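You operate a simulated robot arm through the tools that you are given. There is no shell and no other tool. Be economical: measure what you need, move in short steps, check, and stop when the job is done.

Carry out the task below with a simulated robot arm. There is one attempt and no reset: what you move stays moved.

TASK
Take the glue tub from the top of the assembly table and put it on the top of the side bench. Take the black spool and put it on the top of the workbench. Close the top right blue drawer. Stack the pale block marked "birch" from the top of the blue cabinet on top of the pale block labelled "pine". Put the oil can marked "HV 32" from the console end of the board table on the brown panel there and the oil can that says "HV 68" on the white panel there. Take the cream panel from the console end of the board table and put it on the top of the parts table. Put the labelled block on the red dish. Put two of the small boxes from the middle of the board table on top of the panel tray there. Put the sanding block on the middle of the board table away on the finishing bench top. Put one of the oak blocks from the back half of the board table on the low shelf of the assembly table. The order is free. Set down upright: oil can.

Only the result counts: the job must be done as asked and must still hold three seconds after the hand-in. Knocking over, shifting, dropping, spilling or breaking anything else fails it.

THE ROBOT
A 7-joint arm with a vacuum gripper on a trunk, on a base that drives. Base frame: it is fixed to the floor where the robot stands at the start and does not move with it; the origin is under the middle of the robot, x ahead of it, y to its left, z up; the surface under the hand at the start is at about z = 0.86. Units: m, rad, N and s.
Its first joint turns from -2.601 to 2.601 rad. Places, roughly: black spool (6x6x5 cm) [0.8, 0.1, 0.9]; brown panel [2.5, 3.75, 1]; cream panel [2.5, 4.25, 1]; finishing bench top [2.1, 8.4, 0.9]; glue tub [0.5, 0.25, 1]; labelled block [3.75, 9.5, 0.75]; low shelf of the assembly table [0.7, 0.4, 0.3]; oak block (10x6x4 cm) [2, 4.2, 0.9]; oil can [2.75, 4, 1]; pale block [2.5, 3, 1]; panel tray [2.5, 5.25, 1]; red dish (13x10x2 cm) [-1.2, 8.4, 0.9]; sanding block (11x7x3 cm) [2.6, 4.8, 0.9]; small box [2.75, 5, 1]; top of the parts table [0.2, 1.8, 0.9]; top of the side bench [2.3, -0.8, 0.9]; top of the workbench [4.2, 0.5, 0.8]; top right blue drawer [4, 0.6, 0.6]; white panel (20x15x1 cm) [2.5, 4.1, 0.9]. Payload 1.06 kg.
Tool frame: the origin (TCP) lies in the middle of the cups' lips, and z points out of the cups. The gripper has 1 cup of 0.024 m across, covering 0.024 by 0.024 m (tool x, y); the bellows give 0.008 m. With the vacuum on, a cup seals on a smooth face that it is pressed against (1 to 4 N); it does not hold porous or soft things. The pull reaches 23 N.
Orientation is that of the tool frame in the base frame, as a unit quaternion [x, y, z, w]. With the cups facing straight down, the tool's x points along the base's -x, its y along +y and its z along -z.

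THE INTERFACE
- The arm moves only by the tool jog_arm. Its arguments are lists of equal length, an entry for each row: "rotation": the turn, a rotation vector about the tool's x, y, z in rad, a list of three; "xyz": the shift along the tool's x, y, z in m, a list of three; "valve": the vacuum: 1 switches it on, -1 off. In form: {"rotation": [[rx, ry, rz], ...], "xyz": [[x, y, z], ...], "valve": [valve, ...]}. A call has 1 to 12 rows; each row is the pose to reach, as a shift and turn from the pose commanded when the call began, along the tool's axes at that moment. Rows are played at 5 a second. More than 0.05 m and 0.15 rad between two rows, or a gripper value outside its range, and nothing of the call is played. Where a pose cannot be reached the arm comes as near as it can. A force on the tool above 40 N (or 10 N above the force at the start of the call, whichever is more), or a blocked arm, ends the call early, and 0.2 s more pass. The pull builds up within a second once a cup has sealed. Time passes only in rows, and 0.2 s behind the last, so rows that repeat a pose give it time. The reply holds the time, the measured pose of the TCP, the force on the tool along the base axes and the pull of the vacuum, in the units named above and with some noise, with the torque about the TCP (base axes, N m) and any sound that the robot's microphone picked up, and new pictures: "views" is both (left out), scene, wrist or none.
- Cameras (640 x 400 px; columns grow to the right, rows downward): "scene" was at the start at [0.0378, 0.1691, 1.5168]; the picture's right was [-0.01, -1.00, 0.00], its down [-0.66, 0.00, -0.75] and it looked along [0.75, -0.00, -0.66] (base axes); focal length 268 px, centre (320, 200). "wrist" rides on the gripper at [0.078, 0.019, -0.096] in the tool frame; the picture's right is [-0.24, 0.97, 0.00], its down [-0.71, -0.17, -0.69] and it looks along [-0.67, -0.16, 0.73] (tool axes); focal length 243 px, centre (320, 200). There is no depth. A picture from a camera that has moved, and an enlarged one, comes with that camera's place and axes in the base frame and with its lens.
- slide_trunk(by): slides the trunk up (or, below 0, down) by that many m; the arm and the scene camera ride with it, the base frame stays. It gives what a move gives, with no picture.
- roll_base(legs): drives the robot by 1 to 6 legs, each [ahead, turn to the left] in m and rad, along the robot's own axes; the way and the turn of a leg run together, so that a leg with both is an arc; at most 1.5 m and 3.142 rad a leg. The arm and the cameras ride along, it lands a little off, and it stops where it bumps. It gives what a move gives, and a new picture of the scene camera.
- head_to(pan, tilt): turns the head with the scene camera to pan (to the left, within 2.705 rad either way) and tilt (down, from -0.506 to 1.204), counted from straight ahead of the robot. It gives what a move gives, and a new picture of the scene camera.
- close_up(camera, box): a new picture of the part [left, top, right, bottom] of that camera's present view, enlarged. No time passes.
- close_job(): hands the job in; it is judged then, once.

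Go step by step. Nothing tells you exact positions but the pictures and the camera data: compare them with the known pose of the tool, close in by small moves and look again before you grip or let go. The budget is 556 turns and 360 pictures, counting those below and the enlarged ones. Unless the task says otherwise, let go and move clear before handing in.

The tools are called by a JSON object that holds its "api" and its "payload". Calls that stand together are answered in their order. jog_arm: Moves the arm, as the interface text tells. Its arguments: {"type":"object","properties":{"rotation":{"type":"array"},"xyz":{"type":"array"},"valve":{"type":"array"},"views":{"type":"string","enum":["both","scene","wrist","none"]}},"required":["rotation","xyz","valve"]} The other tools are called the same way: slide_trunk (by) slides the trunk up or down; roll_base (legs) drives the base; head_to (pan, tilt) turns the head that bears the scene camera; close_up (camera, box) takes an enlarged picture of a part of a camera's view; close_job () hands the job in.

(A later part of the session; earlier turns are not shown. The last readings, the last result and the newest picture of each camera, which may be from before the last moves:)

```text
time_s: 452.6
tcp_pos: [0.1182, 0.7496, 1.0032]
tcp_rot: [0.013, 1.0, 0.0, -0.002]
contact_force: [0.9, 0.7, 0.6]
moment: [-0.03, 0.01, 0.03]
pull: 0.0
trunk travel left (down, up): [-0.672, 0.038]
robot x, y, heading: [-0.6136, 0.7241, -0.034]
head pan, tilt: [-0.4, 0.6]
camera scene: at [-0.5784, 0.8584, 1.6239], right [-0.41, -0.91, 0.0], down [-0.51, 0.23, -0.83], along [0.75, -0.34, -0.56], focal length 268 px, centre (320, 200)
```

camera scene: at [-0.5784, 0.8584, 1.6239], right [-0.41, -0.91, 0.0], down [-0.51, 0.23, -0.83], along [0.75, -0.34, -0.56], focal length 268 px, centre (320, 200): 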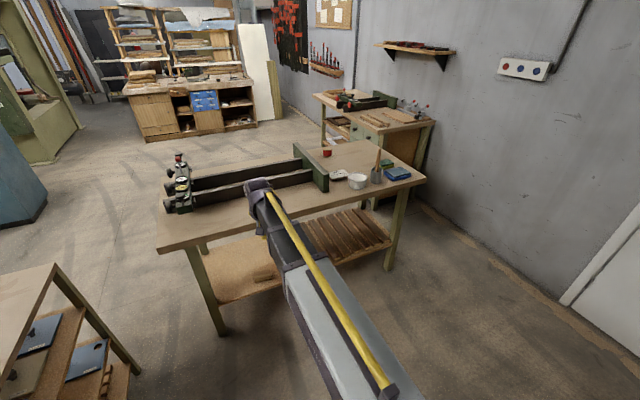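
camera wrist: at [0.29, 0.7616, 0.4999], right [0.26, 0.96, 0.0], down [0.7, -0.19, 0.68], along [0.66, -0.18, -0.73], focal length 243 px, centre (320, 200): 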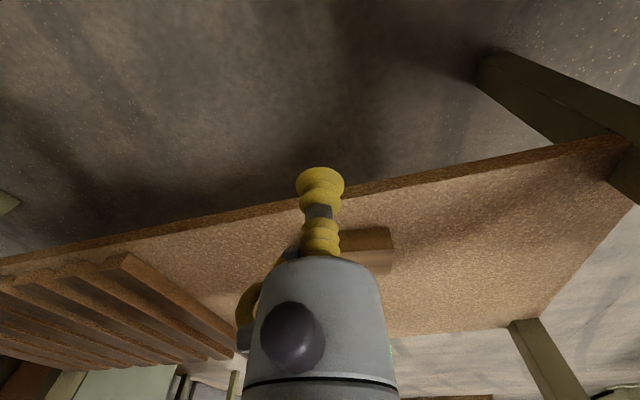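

{"api": "jog_arm", "payload": {"rotation": [[0, 0, 0], [0, 0, 0], [0, 0, 0], [0, 0, 0]], "xyz": [[0, 0, -0.04], [0, 0, -0.08], [0, 0, -0.12], [0, 0, -0.15]], "valve": [-1, -1, -1, -1], "views": "none"}}

{"api": "roll_base", "payload": {"legs": [[0, -1.54], [0.6, 0], [0, 1.56], [0.22, 0]]}}

{"api": "head_to", "payload": {"pan": 0.0, "tilt": 0.7}}

{"api": "jog_arm", "payload": {"rotation": [[0, 0, 0]], "xyz": [[0, 0, 0]], "valve": [-1], "views": "wrist"}}

```text
time_s: 453.6
tcp_pos: [0.119, 0.7484, 1.151]
tcp_rot: [0.012, 1.0, -0.001, -0.002]
contact_force: [-0.1, -0.4, 0.0]
moment: [-0.01, -0.01, -0.01]
pull: 0.0
trunk travel left (down, up): [-0.672, 0.038]
robot x, y, heading: [-0.6173, 0.7266, -0.023]
head pan, tilt: [-0.4, 0.6]
```

```text
time_s: 465.9
tcp_pos: [0.3281, 0.1466, 1.1504]
tcp_rot: [0.01, 1.0, 0.0, -0.001]
contact_force: [0.5, 0.5, 0.5]
moment: [0.03, 0.02, 0.02]
pull: 0.1
trunk travel left (down, up): [-0.672, 0.038]
robot x, y, heading: [-0.4084, 0.1177, -0.02]
head pan, tilt: [-0.4, 0.6]
camera scene: at [-0.3709, 0.2499, 1.6239], right [-0.41, -0.91, 0.0], down [-0.52, 0.23, -0.82], along [0.75, -0.34, -0.57], focal length 268 px, centre (320, 200)
```

scene: 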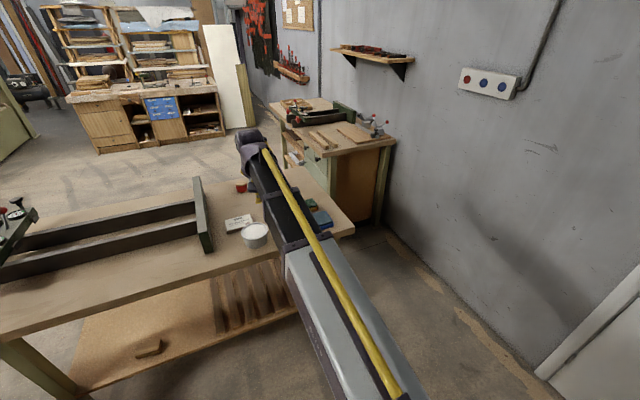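

```text
time_s: 466.8
tcp_pos: [0.327, 0.1458, 1.1524]
tcp_rot: [0.009, 1.0, 0.0, -0.002]
contact_force: [0.3, 0.5, 0.1]
moment: [0.0, 0.0, 0.01]
pull: 0.0
trunk travel left (down, up): [-0.672, 0.038]
robot x, y, heading: [-0.407, 0.1139, -0.014]
head pan, tilt: [0.0, 0.7]
camera scene: at [-0.3669, 0.2842, 1.6153], right [-0.02, -1.0, 0.0], down [-0.64, 0.01, -0.77], along [0.76, -0.02, -0.64], focal length 268 px, centre (320, 200)
```

scene: 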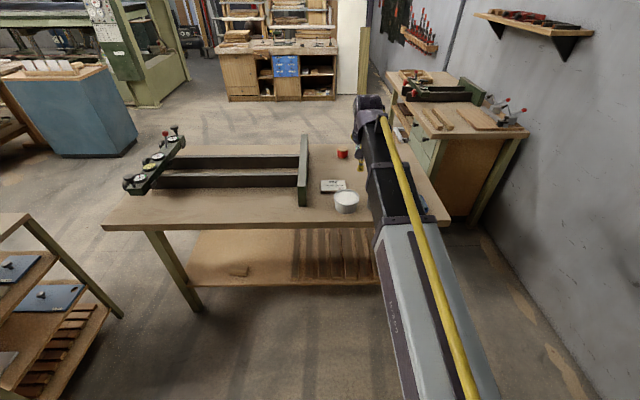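

```text
time_s: 467.2
tcp_pos: [0.3258, 0.145, 1.1506]
tcp_rot: [0.009, 1.0, 0.0, -0.002]
contact_force: [0.3, 0.5, 1.0]
moment: [-0.03, -0.01, -0.03]
pull: 0.1
trunk travel left (down, up): [-0.672, 0.038]
robot x, y, heading: [-0.409, 0.1145, -0.018]
head pan, tilt: [0.0, 0.7]
camera wrist: at [0.2497, 0.1662, 1.2483], right [0.25, 0.97, 0.0], down [0.71, -0.18, 0.68], along [0.66, -0.17, -0.73], focal length 243 px, centre (320, 200)
```

wrist: 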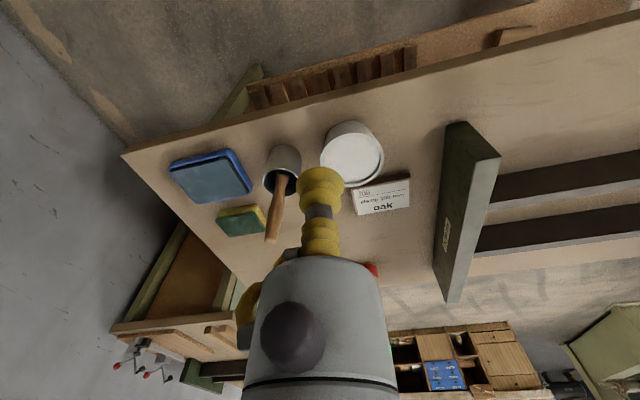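

{"api": "jog_arm", "payload": {"rotation": [[0, 0, 0], [0, 0, 0], [0, 0, 0], [0, 0, 0]], "xyz": [[-0.04, 0.005, 0.0], [-0.08, 0.01, 0.02], [-0.12, 0.015, 0.05], [-0.14, 0.015, 0.09]], "valve": [-1, -1, -1, -1]}}

{"api": "close_up", "payload": {"camera": "wrist", "box": [220, 20, 440, 180]}}

{"api": "close_up", "payload": {"camera": "scene", "box": [310, 150, 410, 230]}}

```text
refused: row 3 steps farther than a row can; nothing moved
```

```text
2.50 times, centred on (330, 100) of wrist
camera zoom: at [0.2497, 0.1662, 1.2483], right [0.25, 0.97, 0.0], down [0.71, -0.18, 0.68], along [0.66, -0.17, -0.73], focal length 606 px, centre (295, 450)
```

zoom: 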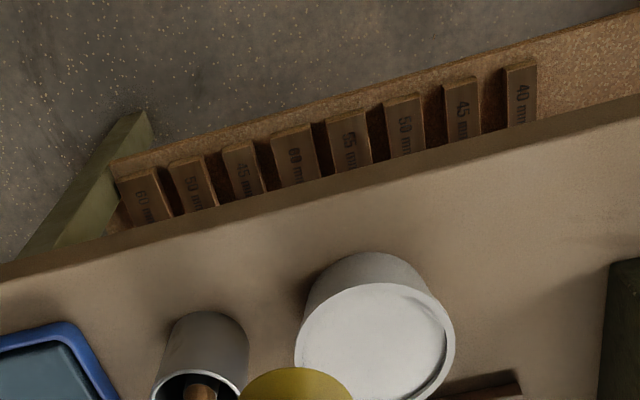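

```text
5.00 times, centred on (360, 190) of scene
camera zoom: at [-0.367, 0.2842, 1.6152], right [-0.02, -1.0, 0.0], down [-0.64, 0.01, -0.76], along [0.76, -0.01, -0.64], focal length 1338 px, centre (120, 250)
```

zoom: 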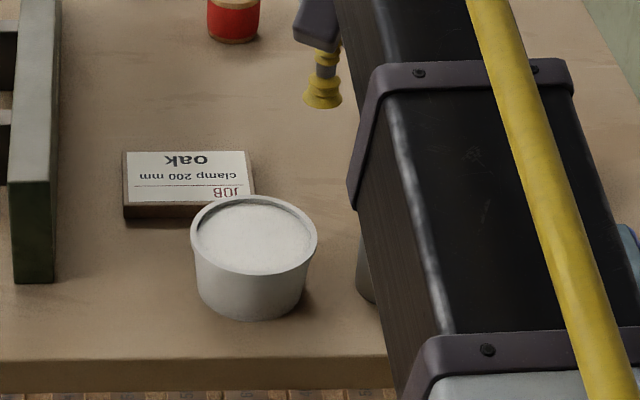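

{"api": "jog_arm", "payload": {"rotation": [[0, 0, 0], [0, 0, 0], [0, 0, 0], [0, 0, 0], [0, 0, 0], [0, 0, 0]], "xyz": [[-0.036, 0.005, 0.0], [-0.072, 0.01, 0.0], [-0.108, 0.015, 0.0], [-0.144, 0.018, 0.0], [-0.144, 0.018, 0.045], [-0.144, 0.018, 0.09]], "valve": [-1, -1, -1, -1, -1, -1]}}

{"api": "close_up", "payload": {"camera": "wrist", "box": [220, 20, 440, 180]}}

```text
time_s: 468.6
tcp_pos: [0.4686, 0.1592, 1.0586]
tcp_rot: [0.01, 1.0, 0.0, -0.001]
contact_force: [-0.6, 0.2, 0.1]
moment: [-0.01, 0.0, 0.01]
pull: 0.1
trunk travel left (down, up): [-0.672, 0.038]
robot x, y, heading: [-0.4099, 0.1164, -0.015]
head pan, tilt: [0.0, 0.7]
camera scene: at [-0.3669, 0.2843, 1.6153], right [-0.02, -1.0, 0.0], down [-0.64, 0.01, -0.76], along [0.76, -0.01, -0.64], focal length 268 px, centre (320, 200)
camera wrist: at [0.3905, 0.1792, 1.1547], right [0.25, 0.97, 0.0], down [0.71, -0.18, 0.68], along [0.66, -0.17, -0.73], focal length 243 px, centre (320, 200)
```

scene: 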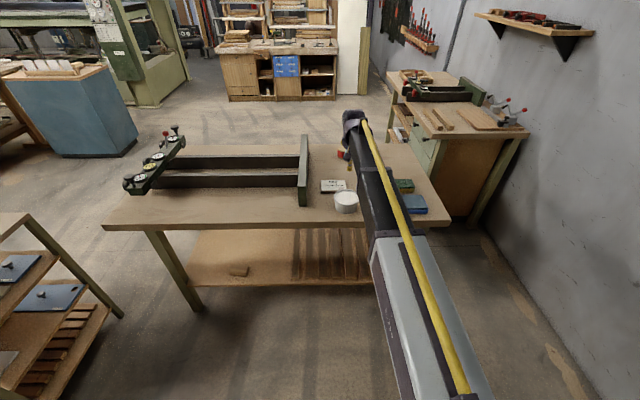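
wrist: 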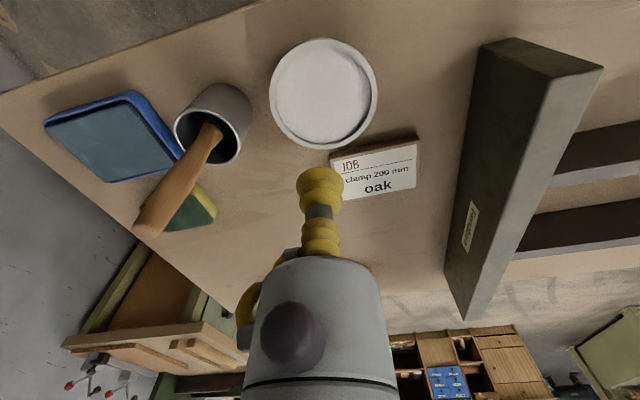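

```text
2.50 times, centred on (330, 100) of wrist
camera zoom: at [0.3905, 0.1792, 1.1547], right [0.25, 0.97, 0.0], down [0.71, -0.18, 0.68], along [0.66, -0.17, -0.73], focal length 606 px, centre (295, 450)
```

zoom: 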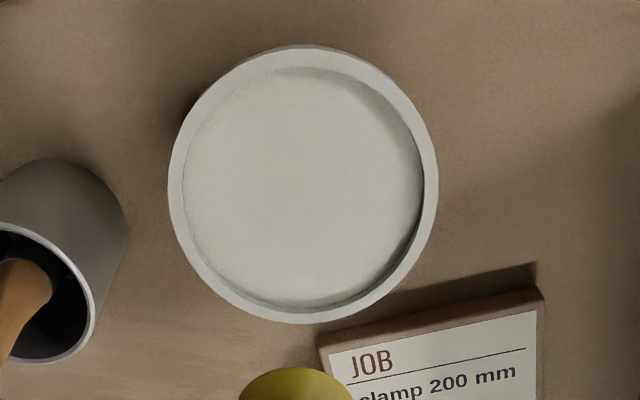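

{"api": "jog_arm", "payload": {"rotation": [[0, 0, 0], [0, 0, 0], [0, 0, 0], [0, 0, 0], [0, 0, 0], [0, 0, 0]], "xyz": [[-0.003, 0.003, 0.04], [-0.003, 0.003, 0.08], [-0.003, 0.003, 0.1], [-0.003, 0.003, 0.11], [-0.003, 0.003, 0.118], [-0.003, 0.003, 0.118]], "valve": [-1, -1, -1, 1, 1, 1], "views": "wrist"}}

{"api": "close_up", "payload": {"camera": "scene", "box": [310, 160, 410, 230]}}

```text
time_s: 470.0
tcp_pos: [0.4734, 0.1617, 0.9424]
tcp_rot: [0.009, 1.0, -0.001, -0.001]
contact_force: [0.0, 0.4, -0.2]
moment: [0.05, 0.01, 0.01]
pull: 0.0
trunk travel left (down, up): [-0.672, 0.038]
robot x, y, heading: [-0.406, 0.1118, -0.016]
head pan, tilt: [0.0, 0.7]
camera wrist: at [0.3955, 0.1818, 1.0387], right [0.25, 0.97, 0.0], down [0.71, -0.18, 0.68], along [0.66, -0.17, -0.73], focal length 243 px, centre (320, 200)
```

wrist: 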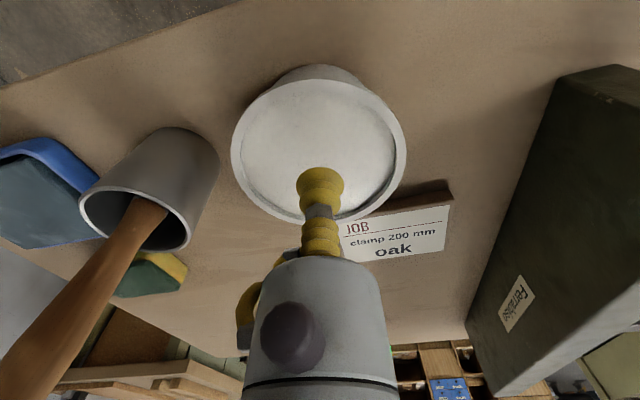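

```text
5.71 times, centred on (360, 195) of scene
camera zoom: at [-0.3669, 0.2842, 1.6152], right [-0.02, -1.0, 0.0], down [-0.64, 0.01, -0.76], along [0.76, -0.01, -0.64], focal length 1530 px, centre (91, 229)
```

zoom: 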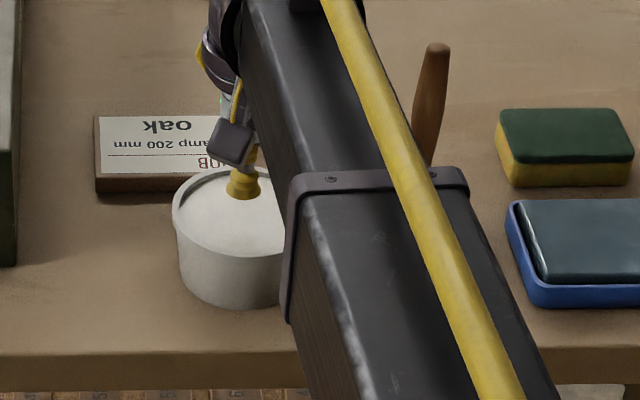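

{"api": "jog_arm", "payload": {"rotation": [[0, 0, 0], [0, 0, 0], [0, 0, 0], [0, 0, 0], [0, 0, 0]], "xyz": [[0.003, 0, 0.006], [0.003, 0, 0.012], [0.003, 0, 0.017], [0.003, 0, 0.02], [0.003, 0, 0.02]], "valve": [1, 1, 1, 1, 1], "views": "none"}}

```text
time_s: 471.2
tcp_pos: [0.47, 0.1644, 0.9223]
tcp_rot: [0.009, 1.0, -0.001, -0.002]
contact_force: [0.3, 0.8, 0.6]
moment: [-0.03, 0.0, 0.01]
pull: 0.1
trunk travel left (down, up): [-0.672, 0.038]
robot x, y, heading: [-0.4095, 0.1163, -0.017]
head pan, tilt: [0.0, 0.7]
```

{"api": "jog_arm", "payload": {"rotation": [[0, 0, 0], [0, 0, 0], [0, 0, 0], [0, 0, 0], [0, 0, 0]], "xyz": [[0, 0, 0.004], [0, 0, 0.008], [0, 0, 0.011], [0, 0, 0.011], [0, 0, 0.011]], "valve": [1, 1, 1, 1, 1], "views": "wrist"}}

```text
time_s: 472.4
tcp_pos: [0.4709, 0.1642, 0.9127]
tcp_rot: [0.008, 1.0, 0.0, -0.001]
contact_force: [-1.9, 1.5, 5.1]
moment: [0.03, -0.03, 0.02]
pull: 23.1
trunk travel left (down, up): [-0.672, 0.038]
robot x, y, heading: [-0.4074, 0.1185, -0.019]
head pan, tilt: [0.0, 0.7]
camera wrist: at [0.3928, 0.1846, 1.0097], right [0.25, 0.97, 0.0], down [0.71, -0.18, 0.68], along [0.66, -0.17, -0.73], focal length 243 px, centre (320, 200)
```

wrist: 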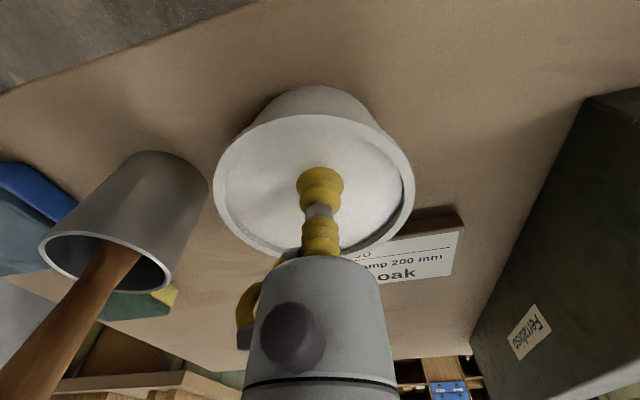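

Sealed on the lid. Lift straight up gently.

{"api": "jog_arm", "payload": {"rotation": [[0, 0, 0], [0, 0, 0], [0, 0, 0], [0, 0, 0], [0, 0, 0], [0, 0, 0], [0, 0, 0], [0, 0, 0]], "xyz": [[0, 0, -0.01], [0, 0, -0.03], [0, 0, -0.06], [0, 0, -0.1], [0, 0, -0.14], [0, 0, -0.18], [0, 0, -0.22], [0, 0, -0.25]], "valve": [1, 1, 1, 1, 1, 1, 1, 1]}}

```text
time_s: 474.2
tcp_pos: [0.47, 0.1606, 1.16]
tcp_rot: [0.01, 1.0, 0.0, -0.002]
contact_force: [0.4, 0.4, -4.9]
moment: [0.05, 0.05, 0.0]
pull: 23.0
trunk travel left (down, up): [-0.672, 0.038]
robot x, y, heading: [-0.4082, 0.1144, -0.02]
head pan, tilt: [0.0, 0.7]
camera scene: at [-0.3666, 0.2843, 1.6152], right [-0.02, -1.0, 0.0], down [-0.64, 0.01, -0.76], along [0.76, -0.01, -0.64], focal length 268 px, centre (320, 200)
camera wrist: at [0.3929, 0.1806, 1.257], right [0.25, 0.97, 0.0], down [0.71, -0.18, 0.68], along [0.66, -0.17, -0.73], focal length 243 px, centre (320, 200)
```

scene: 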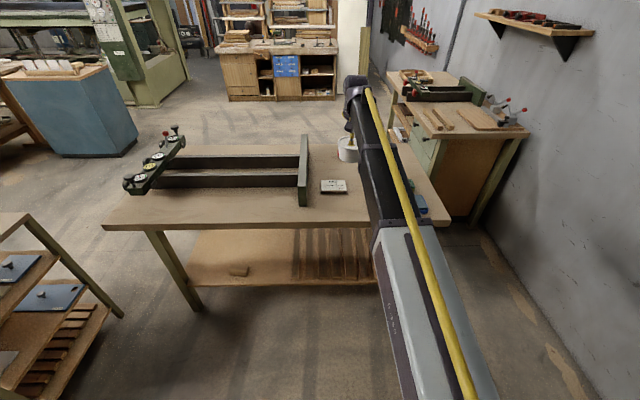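
wrist: 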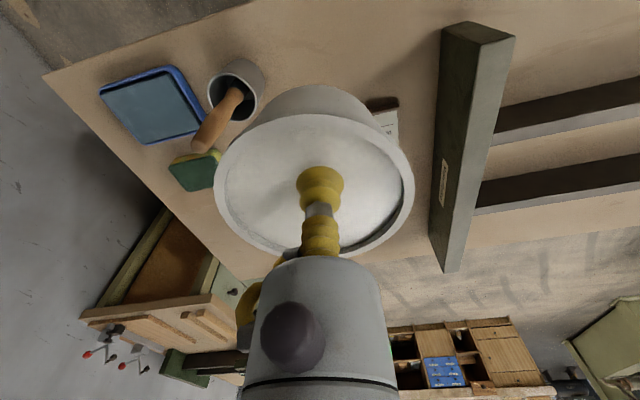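

Whole tub lifted. The free space on the side bench has to be seen from its north side, so I drive round there.

{"api": "jog_arm", "payload": {"rotation": [[0, 0, 0], [0, 0, 0], [0, 0, 0], [0, 0, 0], [0, 0, 0]], "xyz": [[0.03, 0, -0.01], [0.07, 0, -0.02], [0.11, 0, -0.03], [0.15, 0, -0.04], [0.18, 0, -0.05]], "valve": [1, 1, 1, 1, 1], "views": "none"}}

{"api": "roll_base", "payload": {"legs": [[-0.2, 0], [0, 1.59], [1.5, 0], [0.9, 0], [0, -1.57]]}}

```text
time_s: 475.4
tcp_pos: [0.2921, 0.1667, 1.2118]
tcp_rot: [0.01, 1.0, 0.0, -0.002]
contact_force: [0.0, 0.5, -4.2]
moment: [0.04, 0.04, 0.02]
pull: 23.4
trunk travel left (down, up): [-0.672, 0.038]
robot x, y, heading: [-0.4102, 0.117, -0.018]
head pan, tilt: [0.0, 0.7]
```

```text
time_s: 495.9
tcp_pos: [0.1992, 2.5727, 1.2114]
tcp_rot: [0.01, 1.0, 0.0, -0.001]
contact_force: [-0.5, -1.0, -3.7]
moment: [0.05, 0.06, 0.0]
pull: 22.6
trunk travel left (down, up): [-0.672, 0.038]
robot x, y, heading: [-0.5012, 2.5239, -0.018]
head pan, tilt: [0.0, 0.7]
camera scene: at [-0.4585, 2.6926, 1.6152], right [-0.02, -1.0, 0.0], down [-0.64, 0.01, -0.76], along [0.76, -0.02, -0.64], focal length 268 px, centre (320, 200)
```

scene: 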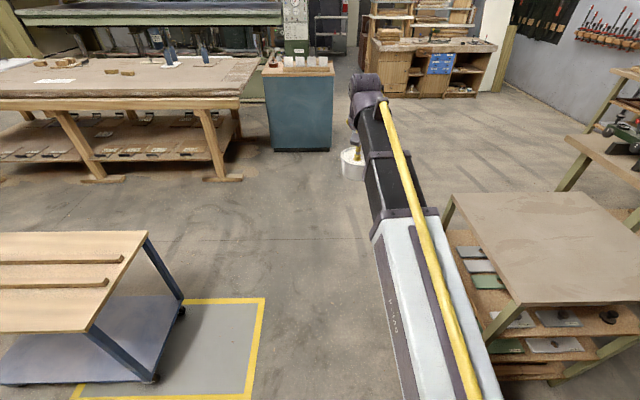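

{"api": "roll_base", "payload": {"legs": [[1.4, 0], [0, -1.1], [1.4, 0], [0.5, 0], [0, -0.45]]}}

{"api": "head_to", "payload": {"pan": 0.0, "tilt": 0.65}}

```text
time_s: 516.0
tcp_pos: [1.7401, 0.0723, 1.2123]
tcp_rot: [0.708, 0.706, 0.001, -0.001]
contact_force: [-0.5, -0.5, -4.5]
moment: [0.08, -0.01, -0.02]
pull: 22.4
trunk travel left (down, up): [-0.672, 0.038]
robot x, y, heading: [1.674, 0.7746, -1.568]
head pan, tilt: [0.0, 0.7]
camera scene: at [1.8458, 0.7311, 1.6153], right [-1.0, 0.0, 0.0], down [0.0, 0.64, -0.76], along [0.0, -0.76, -0.64], focal length 268 px, centre (320, 200)
```

scene: 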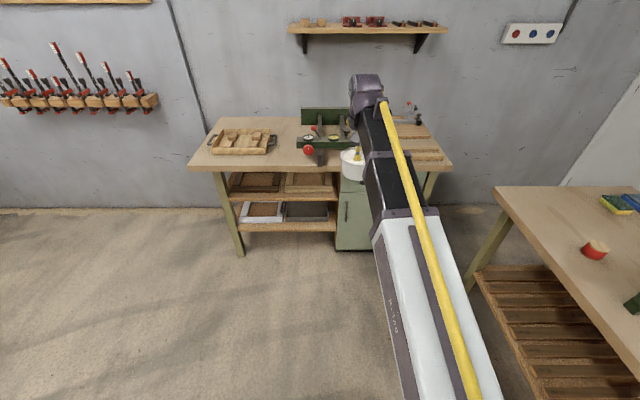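

```text
time_s: 516.6
tcp_pos: [1.7397, 0.0731, 1.212]
tcp_rot: [0.708, 0.707, 0.001, -0.001]
contact_force: [0.0, 0.9, -4.3]
moment: [0.06, -0.03, 0.0]
pull: 23.2
trunk travel left (down, up): [-0.672, 0.038]
robot x, y, heading: [1.6783, 0.7751, -1.568]
head pan, tilt: [0.0, 0.649]
camera scene: at [1.8461, 0.7294, 1.6196], right [-1.0, 0.0, 0.0], down [0.0, 0.6, -0.8], along [0.0, -0.8, -0.6], focal length 268 px, centre (320, 200)
```

scene: 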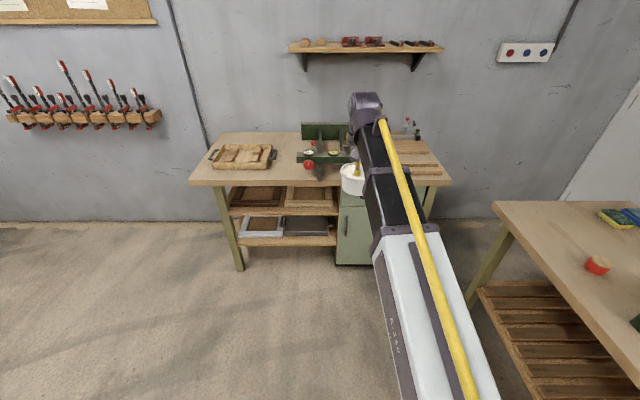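

{"api": "close_up", "payload": {"camera": "scene", "box": [180, 100, 460, 270]}}

{"api": "jog_arm", "payload": {"rotation": [[0, 0, 0]], "xyz": [[0, 0, 0]], "valve": [1], "views": "wrist"}}

```text
2.29 times, centred on (320, 185) of scene
camera zoom: at [1.8461, 0.7294, 1.6196], right [-1.0, 0.0, 0.0], down [0.0, 0.6, -0.8], along [0.0, -0.8, -0.6], focal length 612 px, centre (320, 234)
```

zoom: 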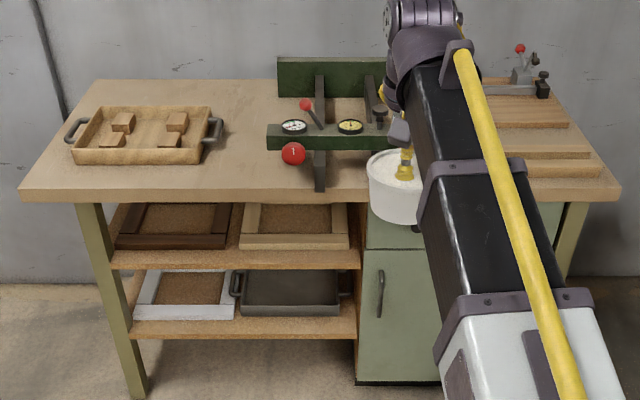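

```text
time_s: 517.0
tcp_pos: [1.7403, 0.0716, 1.2117]
tcp_rot: [0.708, 0.707, 0.001, -0.001]
contact_force: [0.5, -0.4, -4.2]
moment: [0.06, -0.1, 0.0]
pull: 23.1
trunk travel left (down, up): [-0.672, 0.038]
robot x, y, heading: [1.6795, 0.7723, -1.577]
head pan, tilt: [0.0, 0.649]
camera wrist: at [1.7589, 0.1503, 1.3082], right [0.97, -0.24, 0.0], down [-0.17, -0.71, 0.68], along [-0.16, -0.66, -0.73], focal length 243 px, centre (320, 200)
```

wrist: 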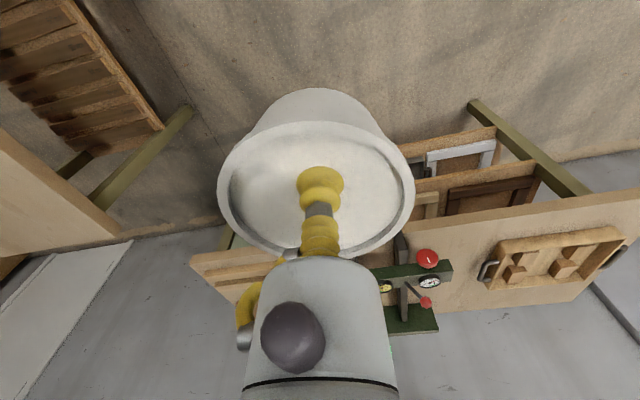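

Free spot between tray and fixture near the front, about (2.03, -0.51). Drive closer.

{"api": "roll_base", "payload": {"legs": [[0, 0.35], [0.45, 0]]}}

{"api": "head_to", "payload": {"pan": 0.0, "tilt": 0.8}}

{"api": "close_up", "payload": {"camera": "scene", "box": [160, 80, 440, 250]}}

{"api": "jog_arm", "payload": {"rotation": [[0, 0, 0]], "xyz": [[0, 0, 0]], "valve": [1], "views": "wrist"}}

```text
time_s: 520.9
tcp_pos: [2.1348, -0.2971, 1.2116]
tcp_rot: [0.573, 0.82, 0.001, -0.001]
contact_force: [0.2, 0.3, -4.6]
moment: [0.08, 0.01, -0.01]
pull: 23.3
trunk travel left (down, up): [-0.672, 0.038]
robot x, y, heading: [1.8344, 0.3387, -1.226]
head pan, tilt: [0.0, 0.649]
camera scene: at [2.0085, 0.3566, 1.6196], right [-0.94, -0.34, 0.0], down [-0.21, 0.57, -0.8], along [0.27, -0.75, -0.6], focal length 268 px, centre (320, 200)
```

scene: 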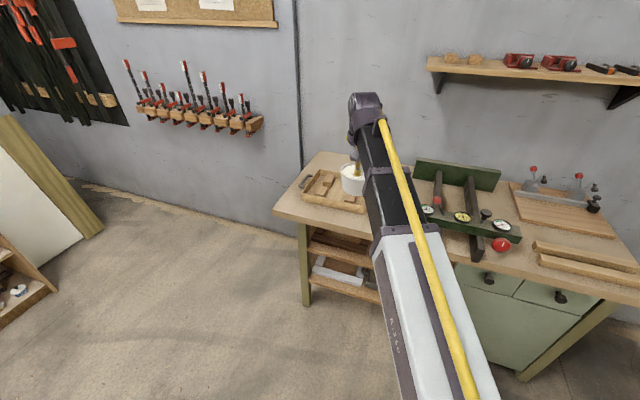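

```text
time_s: 521.6
tcp_pos: [2.1353, -0.297, 1.2112]
tcp_rot: [0.573, 0.82, 0.001, -0.001]
contact_force: [-0.5, -1.0, -5.3]
moment: [0.07, 0.0, 0.0]
pull: 22.9
trunk travel left (down, up): [-0.672, 0.038]
robot x, y, heading: [1.8356, 0.3397, -1.22]
head pan, tilt: [0.0, 0.799]
camera scene: at [2.0063, 0.3626, 1.607], right [-0.94, -0.34, 0.0], down [-0.25, 0.67, -0.7], along [0.24, -0.66, -0.72], focal length 268 px, centre (320, 200)
```

scene: 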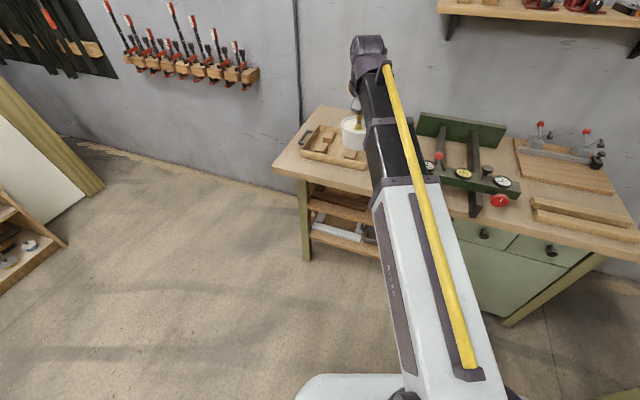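

```text
2.29 times, centred on (300, 165) of scene
camera zoom: at [2.0063, 0.3626, 1.607], right [-0.94, -0.34, 0.0], down [-0.25, 0.67, -0.7], along [0.24, -0.66, -0.72], focal length 612 px, centre (366, 280)
```

zoom: 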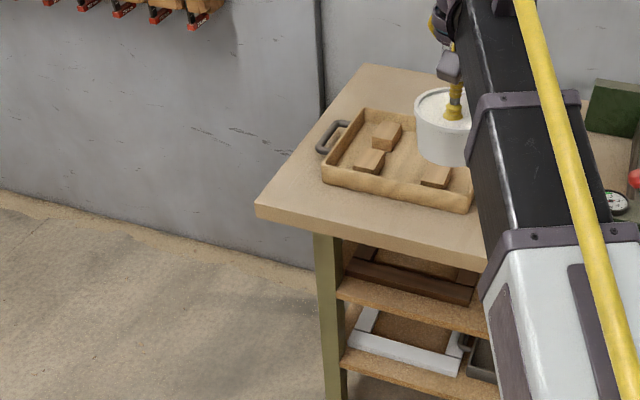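

```text
time_s: 522.0
tcp_pos: [2.1359, -0.297, 1.212]
tcp_rot: [0.573, 0.82, 0.001, -0.002]
contact_force: [0.5, -1.4, -4.1]
moment: [0.03, -0.01, 0.0]
pull: 22.9
trunk travel left (down, up): [-0.672, 0.038]
robot x, y, heading: [1.8317, 0.3384, -1.221]
head pan, tilt: [0.0, 0.799]
camera wrist: at [2.1271, -0.2172, 1.3081], right [0.99, 0.11, 0.0], down [0.08, -0.73, 0.68], along [0.08, -0.68, -0.73], focal length 243 px, centre (320, 200)
```

wrist: 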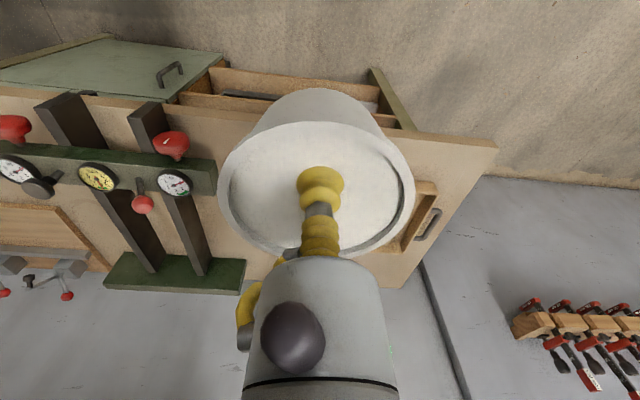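

{"api": "jog_arm", "payload": {"rotation": [[0, 0, 0], [0, 0, 0], [0, 0, 0], [0, 0, 0], [0, 0, 0], [0, 0, 0]], "xyz": [[-0.028, -0.028, 0], [-0.056, -0.056, 0], [-0.084, -0.084, 0], [-0.112, -0.112, 0], [-0.14, -0.14, 0], [-0.17, -0.1696, 0]], "valve": [1, 1, 1, 1, 1, 1]}}

{"api": "close_up", "payload": {"camera": "scene", "box": [260, 90, 540, 260]}}

```text
time_s: 523.4
tcp_pos: [2.0361, -0.5167, 1.2091]
tcp_rot: [0.573, 0.82, 0.0, -0.001]
contact_force: [-0.3, -0.2, -5.4]
moment: [0.07, -0.01, 0.0]
pull: 22.2
trunk travel left (down, up): [-0.672, 0.038]
robot x, y, heading: [1.8374, 0.3371, -1.222]
head pan, tilt: [0.0, 0.799]
camera scene: at [2.0061, 0.3619, 1.607], right [-0.94, -0.34, 0.0], down [-0.25, 0.67, -0.7], along [0.24, -0.65, -0.72], focal length 268 px, centre (320, 200)
camera wrist: at [2.027, -0.4387, 1.3058], right [0.99, 0.11, 0.0], down [0.08, -0.73, 0.68], along [0.08, -0.68, -0.73], focal length 243 px, centre (320, 200)
```

scene: 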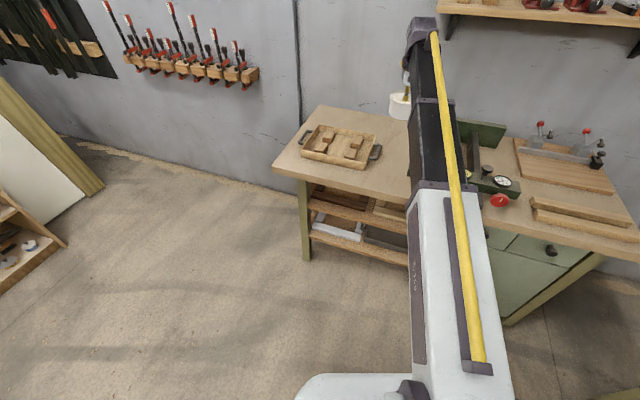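
wrist: 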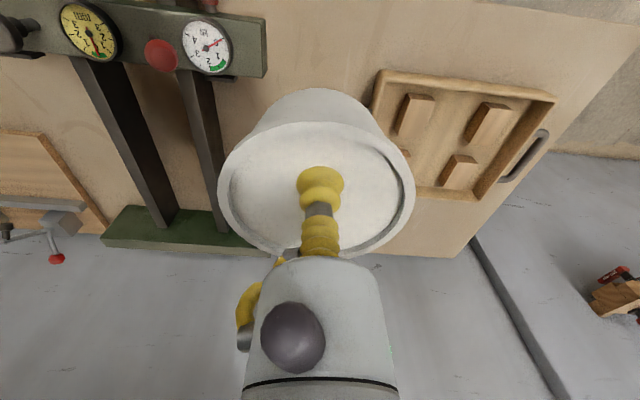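

```text
2.29 times, centred on (400, 175) of scene
camera zoom: at [2.0061, 0.3619, 1.607], right [-0.94, -0.34, 0.0], down [-0.25, 0.67, -0.7], along [0.24, -0.65, -0.72], focal length 612 px, centre (137, 257)
```

zoom: 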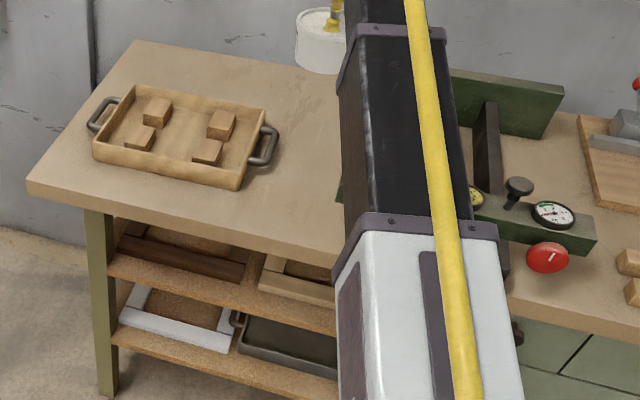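

{"api": "jog_arm", "payload": {"rotation": [[0, 0, 0], [0, 0, 0], [0, 0, 0], [0, 0, 0], [0, 0, 0], [0, 0, 0]], "xyz": [[0.022, 0.018, 0.0], [0.022, 0.018, 0.04], [0.022, 0.018, 0.08], [0.022, 0.018, 0.12], [0.022, 0.018, 0.16], [0.022, 0.018, 0.19]], "valve": [1, 1, 1, 1, 1, 1]}}

{"api": "close_up", "payload": {"camera": "scene", "box": [340, 100, 500, 220]}}

```text
time_s: 524.8
tcp_pos: [2.047, -0.4895, 1.02]
tcp_rot: [0.573, 0.82, 0.001, -0.002]
contact_force: [-0.5, 0.7, -4.1]
moment: [0.05, -0.03, 0.02]
pull: 22.8
trunk travel left (down, up): [-0.672, 0.038]
robot x, y, heading: [1.837, 0.3394, -1.219]
head pan, tilt: [0.0, 0.799]
camera scene: at [2.0063, 0.3623, 1.607], right [-0.94, -0.34, 0.0], down [-0.25, 0.67, -0.7], along [0.24, -0.65, -0.72], focal length 268 px, centre (320, 200)
camera wrist: at [2.0383, -0.4105, 1.1178], right [0.99, 0.11, 0.0], down [0.08, -0.73, 0.68], along [0.08, -0.68, -0.73], focal length 243 px, centre (320, 200)
```

scene: 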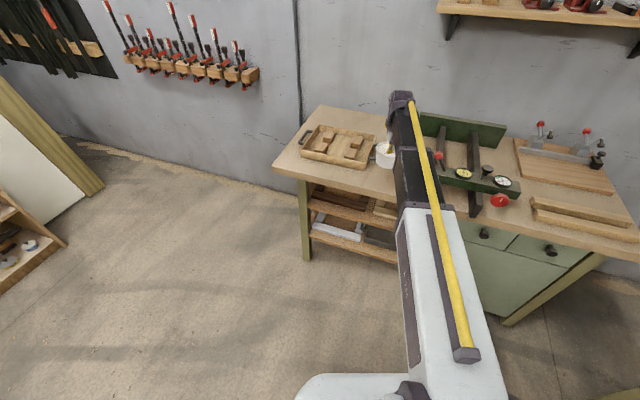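
wrist: 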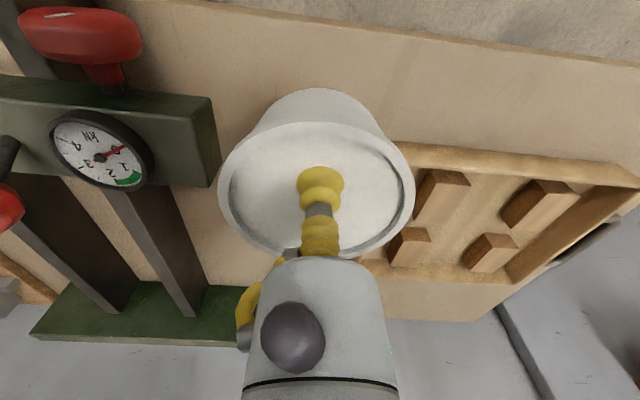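

```text
3.33 times, centred on (420, 160) of scene
camera zoom: at [2.0063, 0.3623, 1.607], right [-0.94, -0.34, 0.0], down [-0.25, 0.67, -0.7], along [0.24, -0.65, -0.72], focal length 892 px, centre (-13, 333)
```

zoom: 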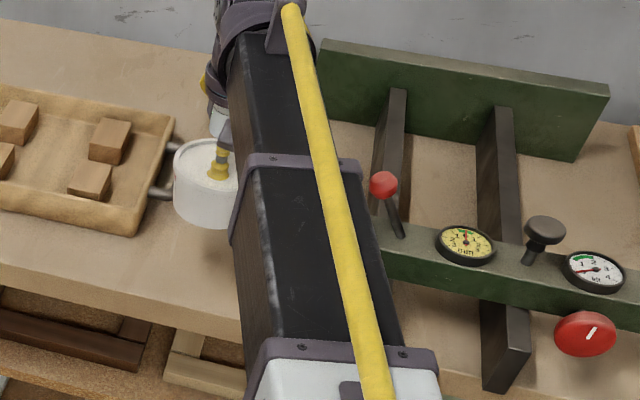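

{"api": "jog_arm", "payload": {"rotation": [[0, 0, 0], [0, 0, 0], [0, 0, 0], [0, 0, 0], [0, 0, 0]], "xyz": [[0.009, -0.002, 0.02], [0.009, -0.002, 0.045], [0.009, -0.002, 0.06], [0.009, -0.002, 0.068], [0.009, -0.002, 0.068]], "valve": [1, 1, 1, 1, 1], "views": "wrist"}}

{"api": "close_up", "payload": {"camera": "scene", "box": [340, 100, 500, 220]}}

```text
time_s: 526.0
tcp_pos: [2.039, -0.4785, 0.9525]
tcp_rot: [0.573, 0.819, 0.002, -0.001]
contact_force: [0.1, -0.8, -3.3]
moment: [0.06, -0.02, -0.01]
pull: 23.1
trunk travel left (down, up): [-0.672, 0.038]
robot x, y, heading: [1.8358, 0.3342, -1.223]
head pan, tilt: [0.0, 0.799]
camera wrist: at [2.0296, -0.3996, 1.0496], right [0.99, 0.11, 0.0], down [0.08, -0.73, 0.68], along [0.08, -0.68, -0.73], focal length 243 px, centre (320, 200)
```

wrist: 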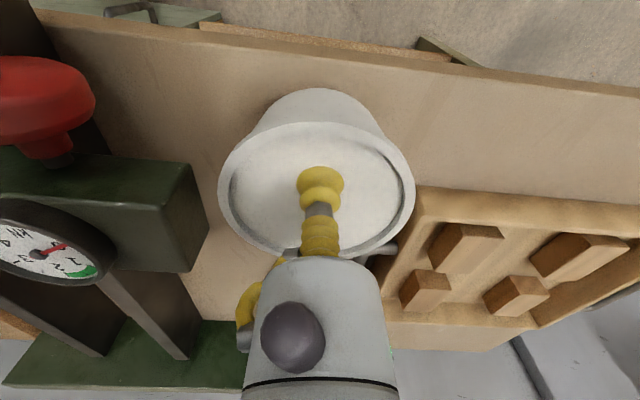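

```text
3.33 times, centred on (420, 160) of scene
camera zoom: at [2.0062, 0.3624, 1.607], right [-0.94, -0.34, 0.0], down [-0.25, 0.67, -0.7], along [0.24, -0.65, -0.72], focal length 892 px, centre (-13, 333)
```

zoom: 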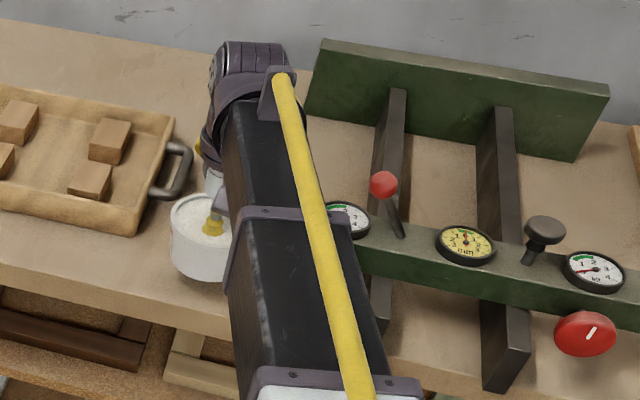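

{"api": "jog_arm", "payload": {"rotation": [[0, 0, 0], [0, 0, 0], [0, 0, 0], [0, 0, 0]], "xyz": [[0, 0, 0.005], [0, 0, 0.01], [0, 0, 0.014], [0, 0, 0.014]], "valve": [1, 1, 1, 1], "views": "none"}}

{"api": "jog_arm", "payload": {"rotation": [[0, 0, 0], [0, 0, 0], [0, 0, 0]], "xyz": [[0, 0, 0.004], [0, 0, 0.007], [0, 0, 0.007]], "valve": [1, 1, 1], "views": "none"}}

```text
time_s: 527.0
tcp_pos: [2.0395, -0.4787, 0.9385]
tcp_rot: [0.573, 0.82, 0.002, -0.001]
contact_force: [0.1, -0.2, -4.3]
moment: [0.09, 0.01, 0.0]
pull: 23.0
trunk travel left (down, up): [-0.672, 0.038]
robot x, y, heading: [1.8354, 0.3393, -1.225]
head pan, tilt: [0.0, 0.799]
```

```text
time_s: 527.8
tcp_pos: [2.0381, -0.4808, 0.9317]
tcp_rot: [0.574, 0.819, 0.001, -0.002]
contact_force: [0.7, -0.7, -3.8]
moment: [0.07, 0.0, -0.02]
pull: 23.0
trunk travel left (down, up): [-0.672, 0.038]
robot x, y, heading: [1.8357, 0.3377, -1.223]
head pan, tilt: [0.0, 0.799]
```

{"api": "jog_arm", "payload": {"rotation": [[0, 0, 0], [0, 0, 0], [0, 0, 0], [0, 0, 0]], "xyz": [[0, 0, 0.004], [0, 0, 0.008], [0, 0, 0.01], [0, 0, 0.01]], "valve": [1, 1, 1, 1], "views": "none"}}

```text
time_s: 528.8
tcp_pos: [2.039, -0.4789, 0.9229]
tcp_rot: [0.573, 0.82, 0.001, -0.001]
contact_force: [0.2, -0.3, -3.8]
moment: [0.05, 0.04, 0.01]
pull: 22.6
trunk travel left (down, up): [-0.672, 0.038]
robot x, y, heading: [1.8348, 0.34, -1.22]
head pan, tilt: [0.0, 0.799]
```

{"api": "jog_arm", "payload": {"rotation": [[0, 0, 0], [0, 0, 0], [0, 0, 0], [0, 0, 0]], "xyz": [[0, 0, 0.004], [0, 0, 0.008], [0, 0, 0.01], [0, 0, 0.01]], "valve": [1, 1, 1, 1], "views": "wrist"}}

```text
time_s: 529.8
tcp_pos: [2.0396, -0.4779, 0.9133]
tcp_rot: [0.573, 0.819, -0.001, -0.002]
contact_force: [-0.7, 0.8, 8.9]
moment: [-0.14, 0.01, -0.03]
pull: 22.8
trunk travel left (down, up): [-0.672, 0.038]
robot x, y, heading: [1.8354, 0.3391, -1.222]
head pan, tilt: [0.0, 0.799]
camera wrist: at [2.0308, -0.3989, 1.0098], right [0.99, 0.11, 0.0], down [0.08, -0.72, 0.68], along [0.08, -0.68, -0.73], focal length 243 px, centre (320, 200)
```

wrist: 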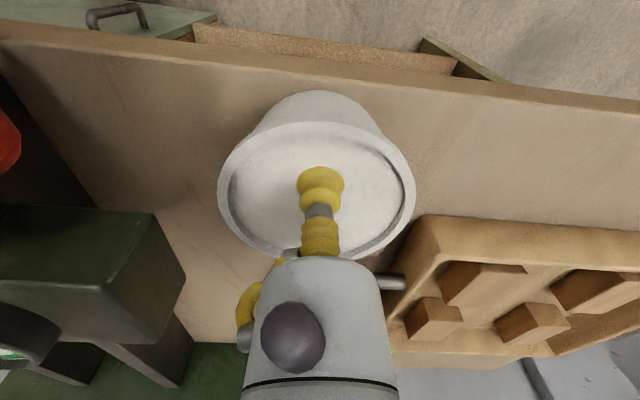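

On the bench. Release and rise.

{"api": "jog_arm", "payload": {"rotation": [[0, 0, 0], [0, 0, 0], [0, 0, 0], [0, 0, 0], [0, 0, 0], [0, 0, 0], [0, 0, 0], [0, 0, 0], [0, 0, 0], [0, 0, 0], [0, 0, 0]], "xyz": [[0, 0, -0.002], [0, 0, -0.002], [0, 0, -0.002], [0, 0, -0.002], [0, 0, -0.006], [0, 0, -0.015], [0, 0, -0.05], [0, 0, -0.1], [0, 0, -0.15], [0, 0, -0.2], [0.04, 0, -0.22]], "valve": [1, -1, -1, -1, -1, -1, -1, -1, -1, -1, -1]}}

```text
time_s: 532.2
tcp_pos: [2.0257, -0.4422, 1.1329]
tcp_rot: [0.573, 0.82, 0.001, -0.002]
contact_force: [-0.4, -0.3, -0.4]
moment: [0.0, -0.04, -0.02]
pull: 0.0
trunk travel left (down, up): [-0.672, 0.038]
robot x, y, heading: [1.8355, 0.3373, -1.222]
head pan, tilt: [0.0, 0.799]
camera scene: at [2.0061, 0.3632, 1.607], right [-0.94, -0.34, 0.0], down [-0.25, 0.67, -0.7], along [0.24, -0.65, -0.72], focal length 268 px, centre (320, 200)
camera wrist: at [2.0162, -0.3616, 1.2292], right [0.99, 0.11, 0.0], down [0.08, -0.73, 0.68], along [0.08, -0.68, -0.73], focal length 243 px, centre (320, 200)
```

scene: 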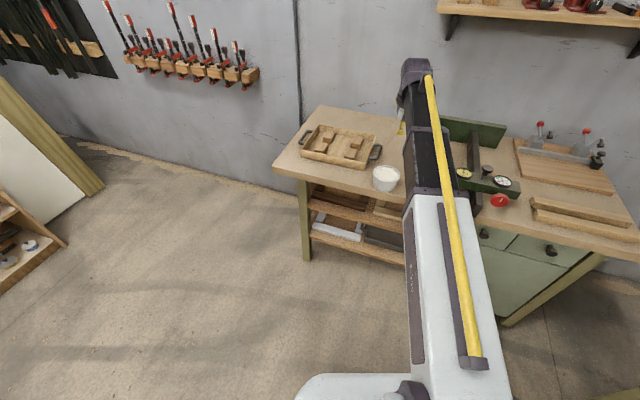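
wrist: 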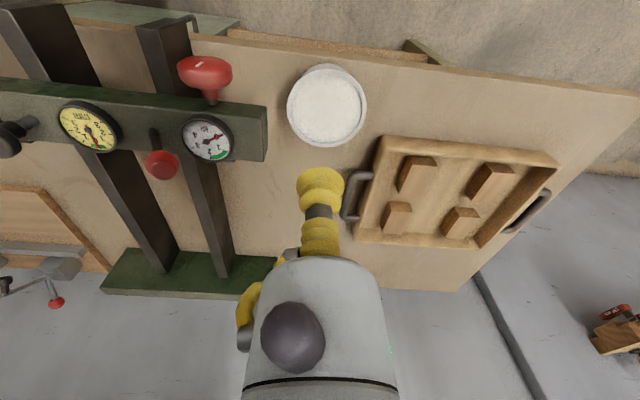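

Tub stands on the side bench. Last: the cream panel. Drive back to the board table's east aisle.

{"api": "jog_arm", "payload": {"rotation": [[0, 0, 0], [0, 0, 0], [0, 0, 0], [0, 0, 0]], "xyz": [[0.03, 0, -0.02], [0.06, 0, -0.04], [0.1, 0, -0.06], [0.13, 0, -0.07]], "valve": [-1, -1, -1, -1], "views": "none"}}

{"api": "roll_base", "payload": {"legs": [[-0.15, 0], [0, 2.08], [1.5, 0], [0.95, 0]]}}

```text
time_s: 533.2
tcp_pos: [1.9836, -0.3202, 1.2059]
tcp_rot: [0.573, 0.82, 0.001, 0.0]
contact_force: [1.1, 0.0, 0.5]
moment: [0.04, 0.03, 0.02]
pull: 0.1
trunk travel left (down, up): [-0.672, 0.038]
robot x, y, heading: [1.8347, 0.3408, -1.224]
head pan, tilt: [0.0, 0.799]
```

```text
time_s: 550.6
tcp_pos: [3.8876, 2.735, 1.2044]
tcp_rot: [-0.412, 0.911, -0.006, -0.006]
contact_force: [6.0, -12.5, 1.8]
moment: [1.22, 0.53, -0.48]
pull: 0.0
trunk travel left (down, up): [-0.672, 0.038]
robot x, y, heading: [3.3836, 2.2983, 0.849]
head pan, tilt: [0.0, 0.799]
stopped in leg 4: the force on the tool passed its limit at 65 N (the readings are from after the stop); the commanded pose is now the measured one
camera scene: at [3.2796, 2.4311, 1.6073], right [0.75, -0.66, 0.0], down [-0.47, -0.54, -0.7], along [0.46, 0.53, -0.72], focal length 268 px, centre (320, 200)
```

scene: 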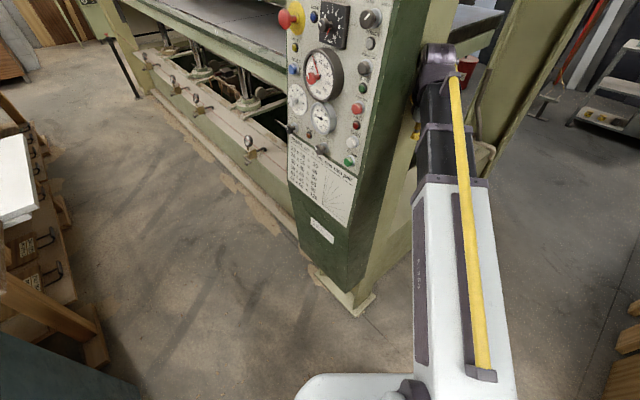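

The tool bumped the fixed press frame. Back straight out, then turn.

{"api": "roll_base", "payload": {"legs": [[-0.35, 0]]}}

{"api": "close_up", "payload": {"camera": "scene", "box": [200, 0, 520, 200]}}

```text
time_s: 552.9
tcp_pos: [3.6554, 2.4699, 1.2027]
tcp_rot: [-0.411, 0.912, -0.005, -0.006]
contact_force: [0.0, -0.2, 0.7]
moment: [-0.04, -0.01, 0.01]
pull: 0.1
trunk travel left (down, up): [-0.672, 0.038]
robot x, y, heading: [3.1516, 2.029, 0.852]
head pan, tilt: [0.0, 0.799]
camera scene: at [3.0461, 2.1665, 1.607], right [0.75, -0.66, 0.0], down [-0.47, -0.54, -0.7], along [0.46, 0.52, -0.72], focal length 268 px, centre (320, 200)
```

scene: 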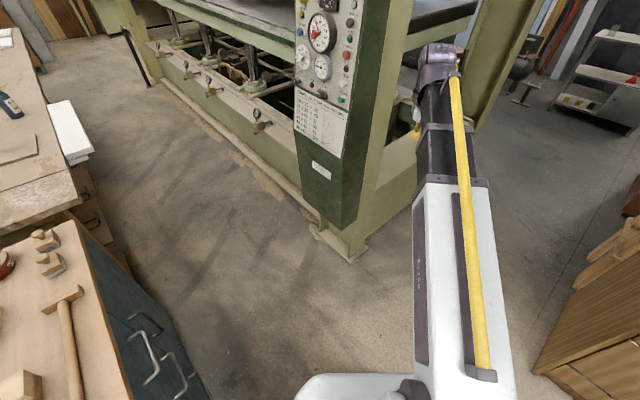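

```text
2.00 times, centred on (360, 100) of scene
camera zoom: at [3.0461, 2.1665, 1.607], right [0.75, -0.66, 0.0], down [-0.47, -0.54, -0.7], along [0.46, 0.52, -0.72], focal length 535 px, centre (240, 400)
```

zoom: 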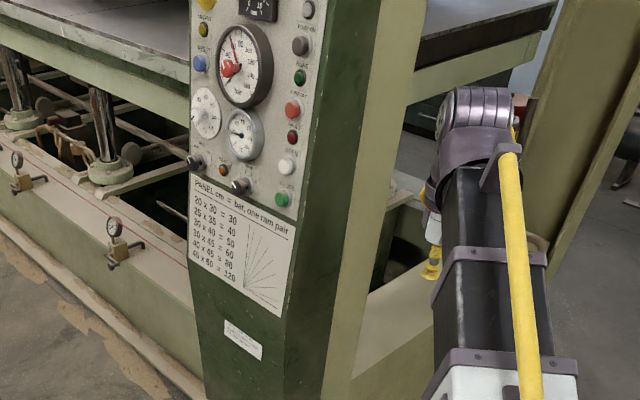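

{"api": "roll_base", "payload": {"legs": [[-0.2, 0], [0, 0.45], [0.9, 0], [0, 0.22]]}}

```text
time_s: 560.9
tcp_pos: [3.3578, 3.3984, 1.2029]
tcp_rot: [-0.696, 0.718, -0.007, -0.004]
contact_force: [0.3, 0.1, -0.6]
moment: [-0.01, -0.04, 0.01]
pull: 0.0
trunk travel left (down, up): [-0.672, 0.038]
robot x, y, heading: [3.2501, 2.7364, 1.544]
head pan, tilt: [0.0, 0.799]
camera scene: at [3.0825, 2.7766, 1.607], right [1.0, -0.03, 0.0], down [-0.02, -0.72, -0.7], along [0.02, 0.7, -0.72], focal length 268 px, centre (320, 200)
```

scene: 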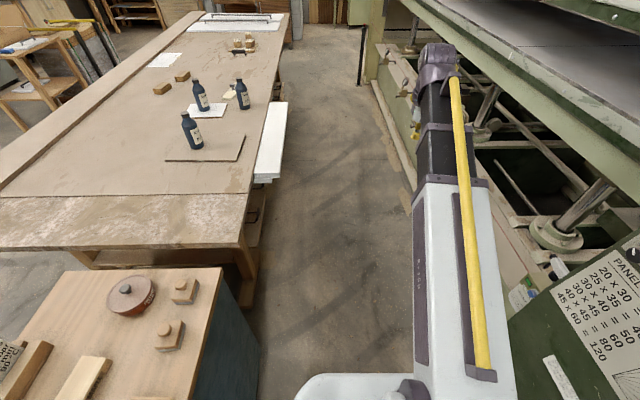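

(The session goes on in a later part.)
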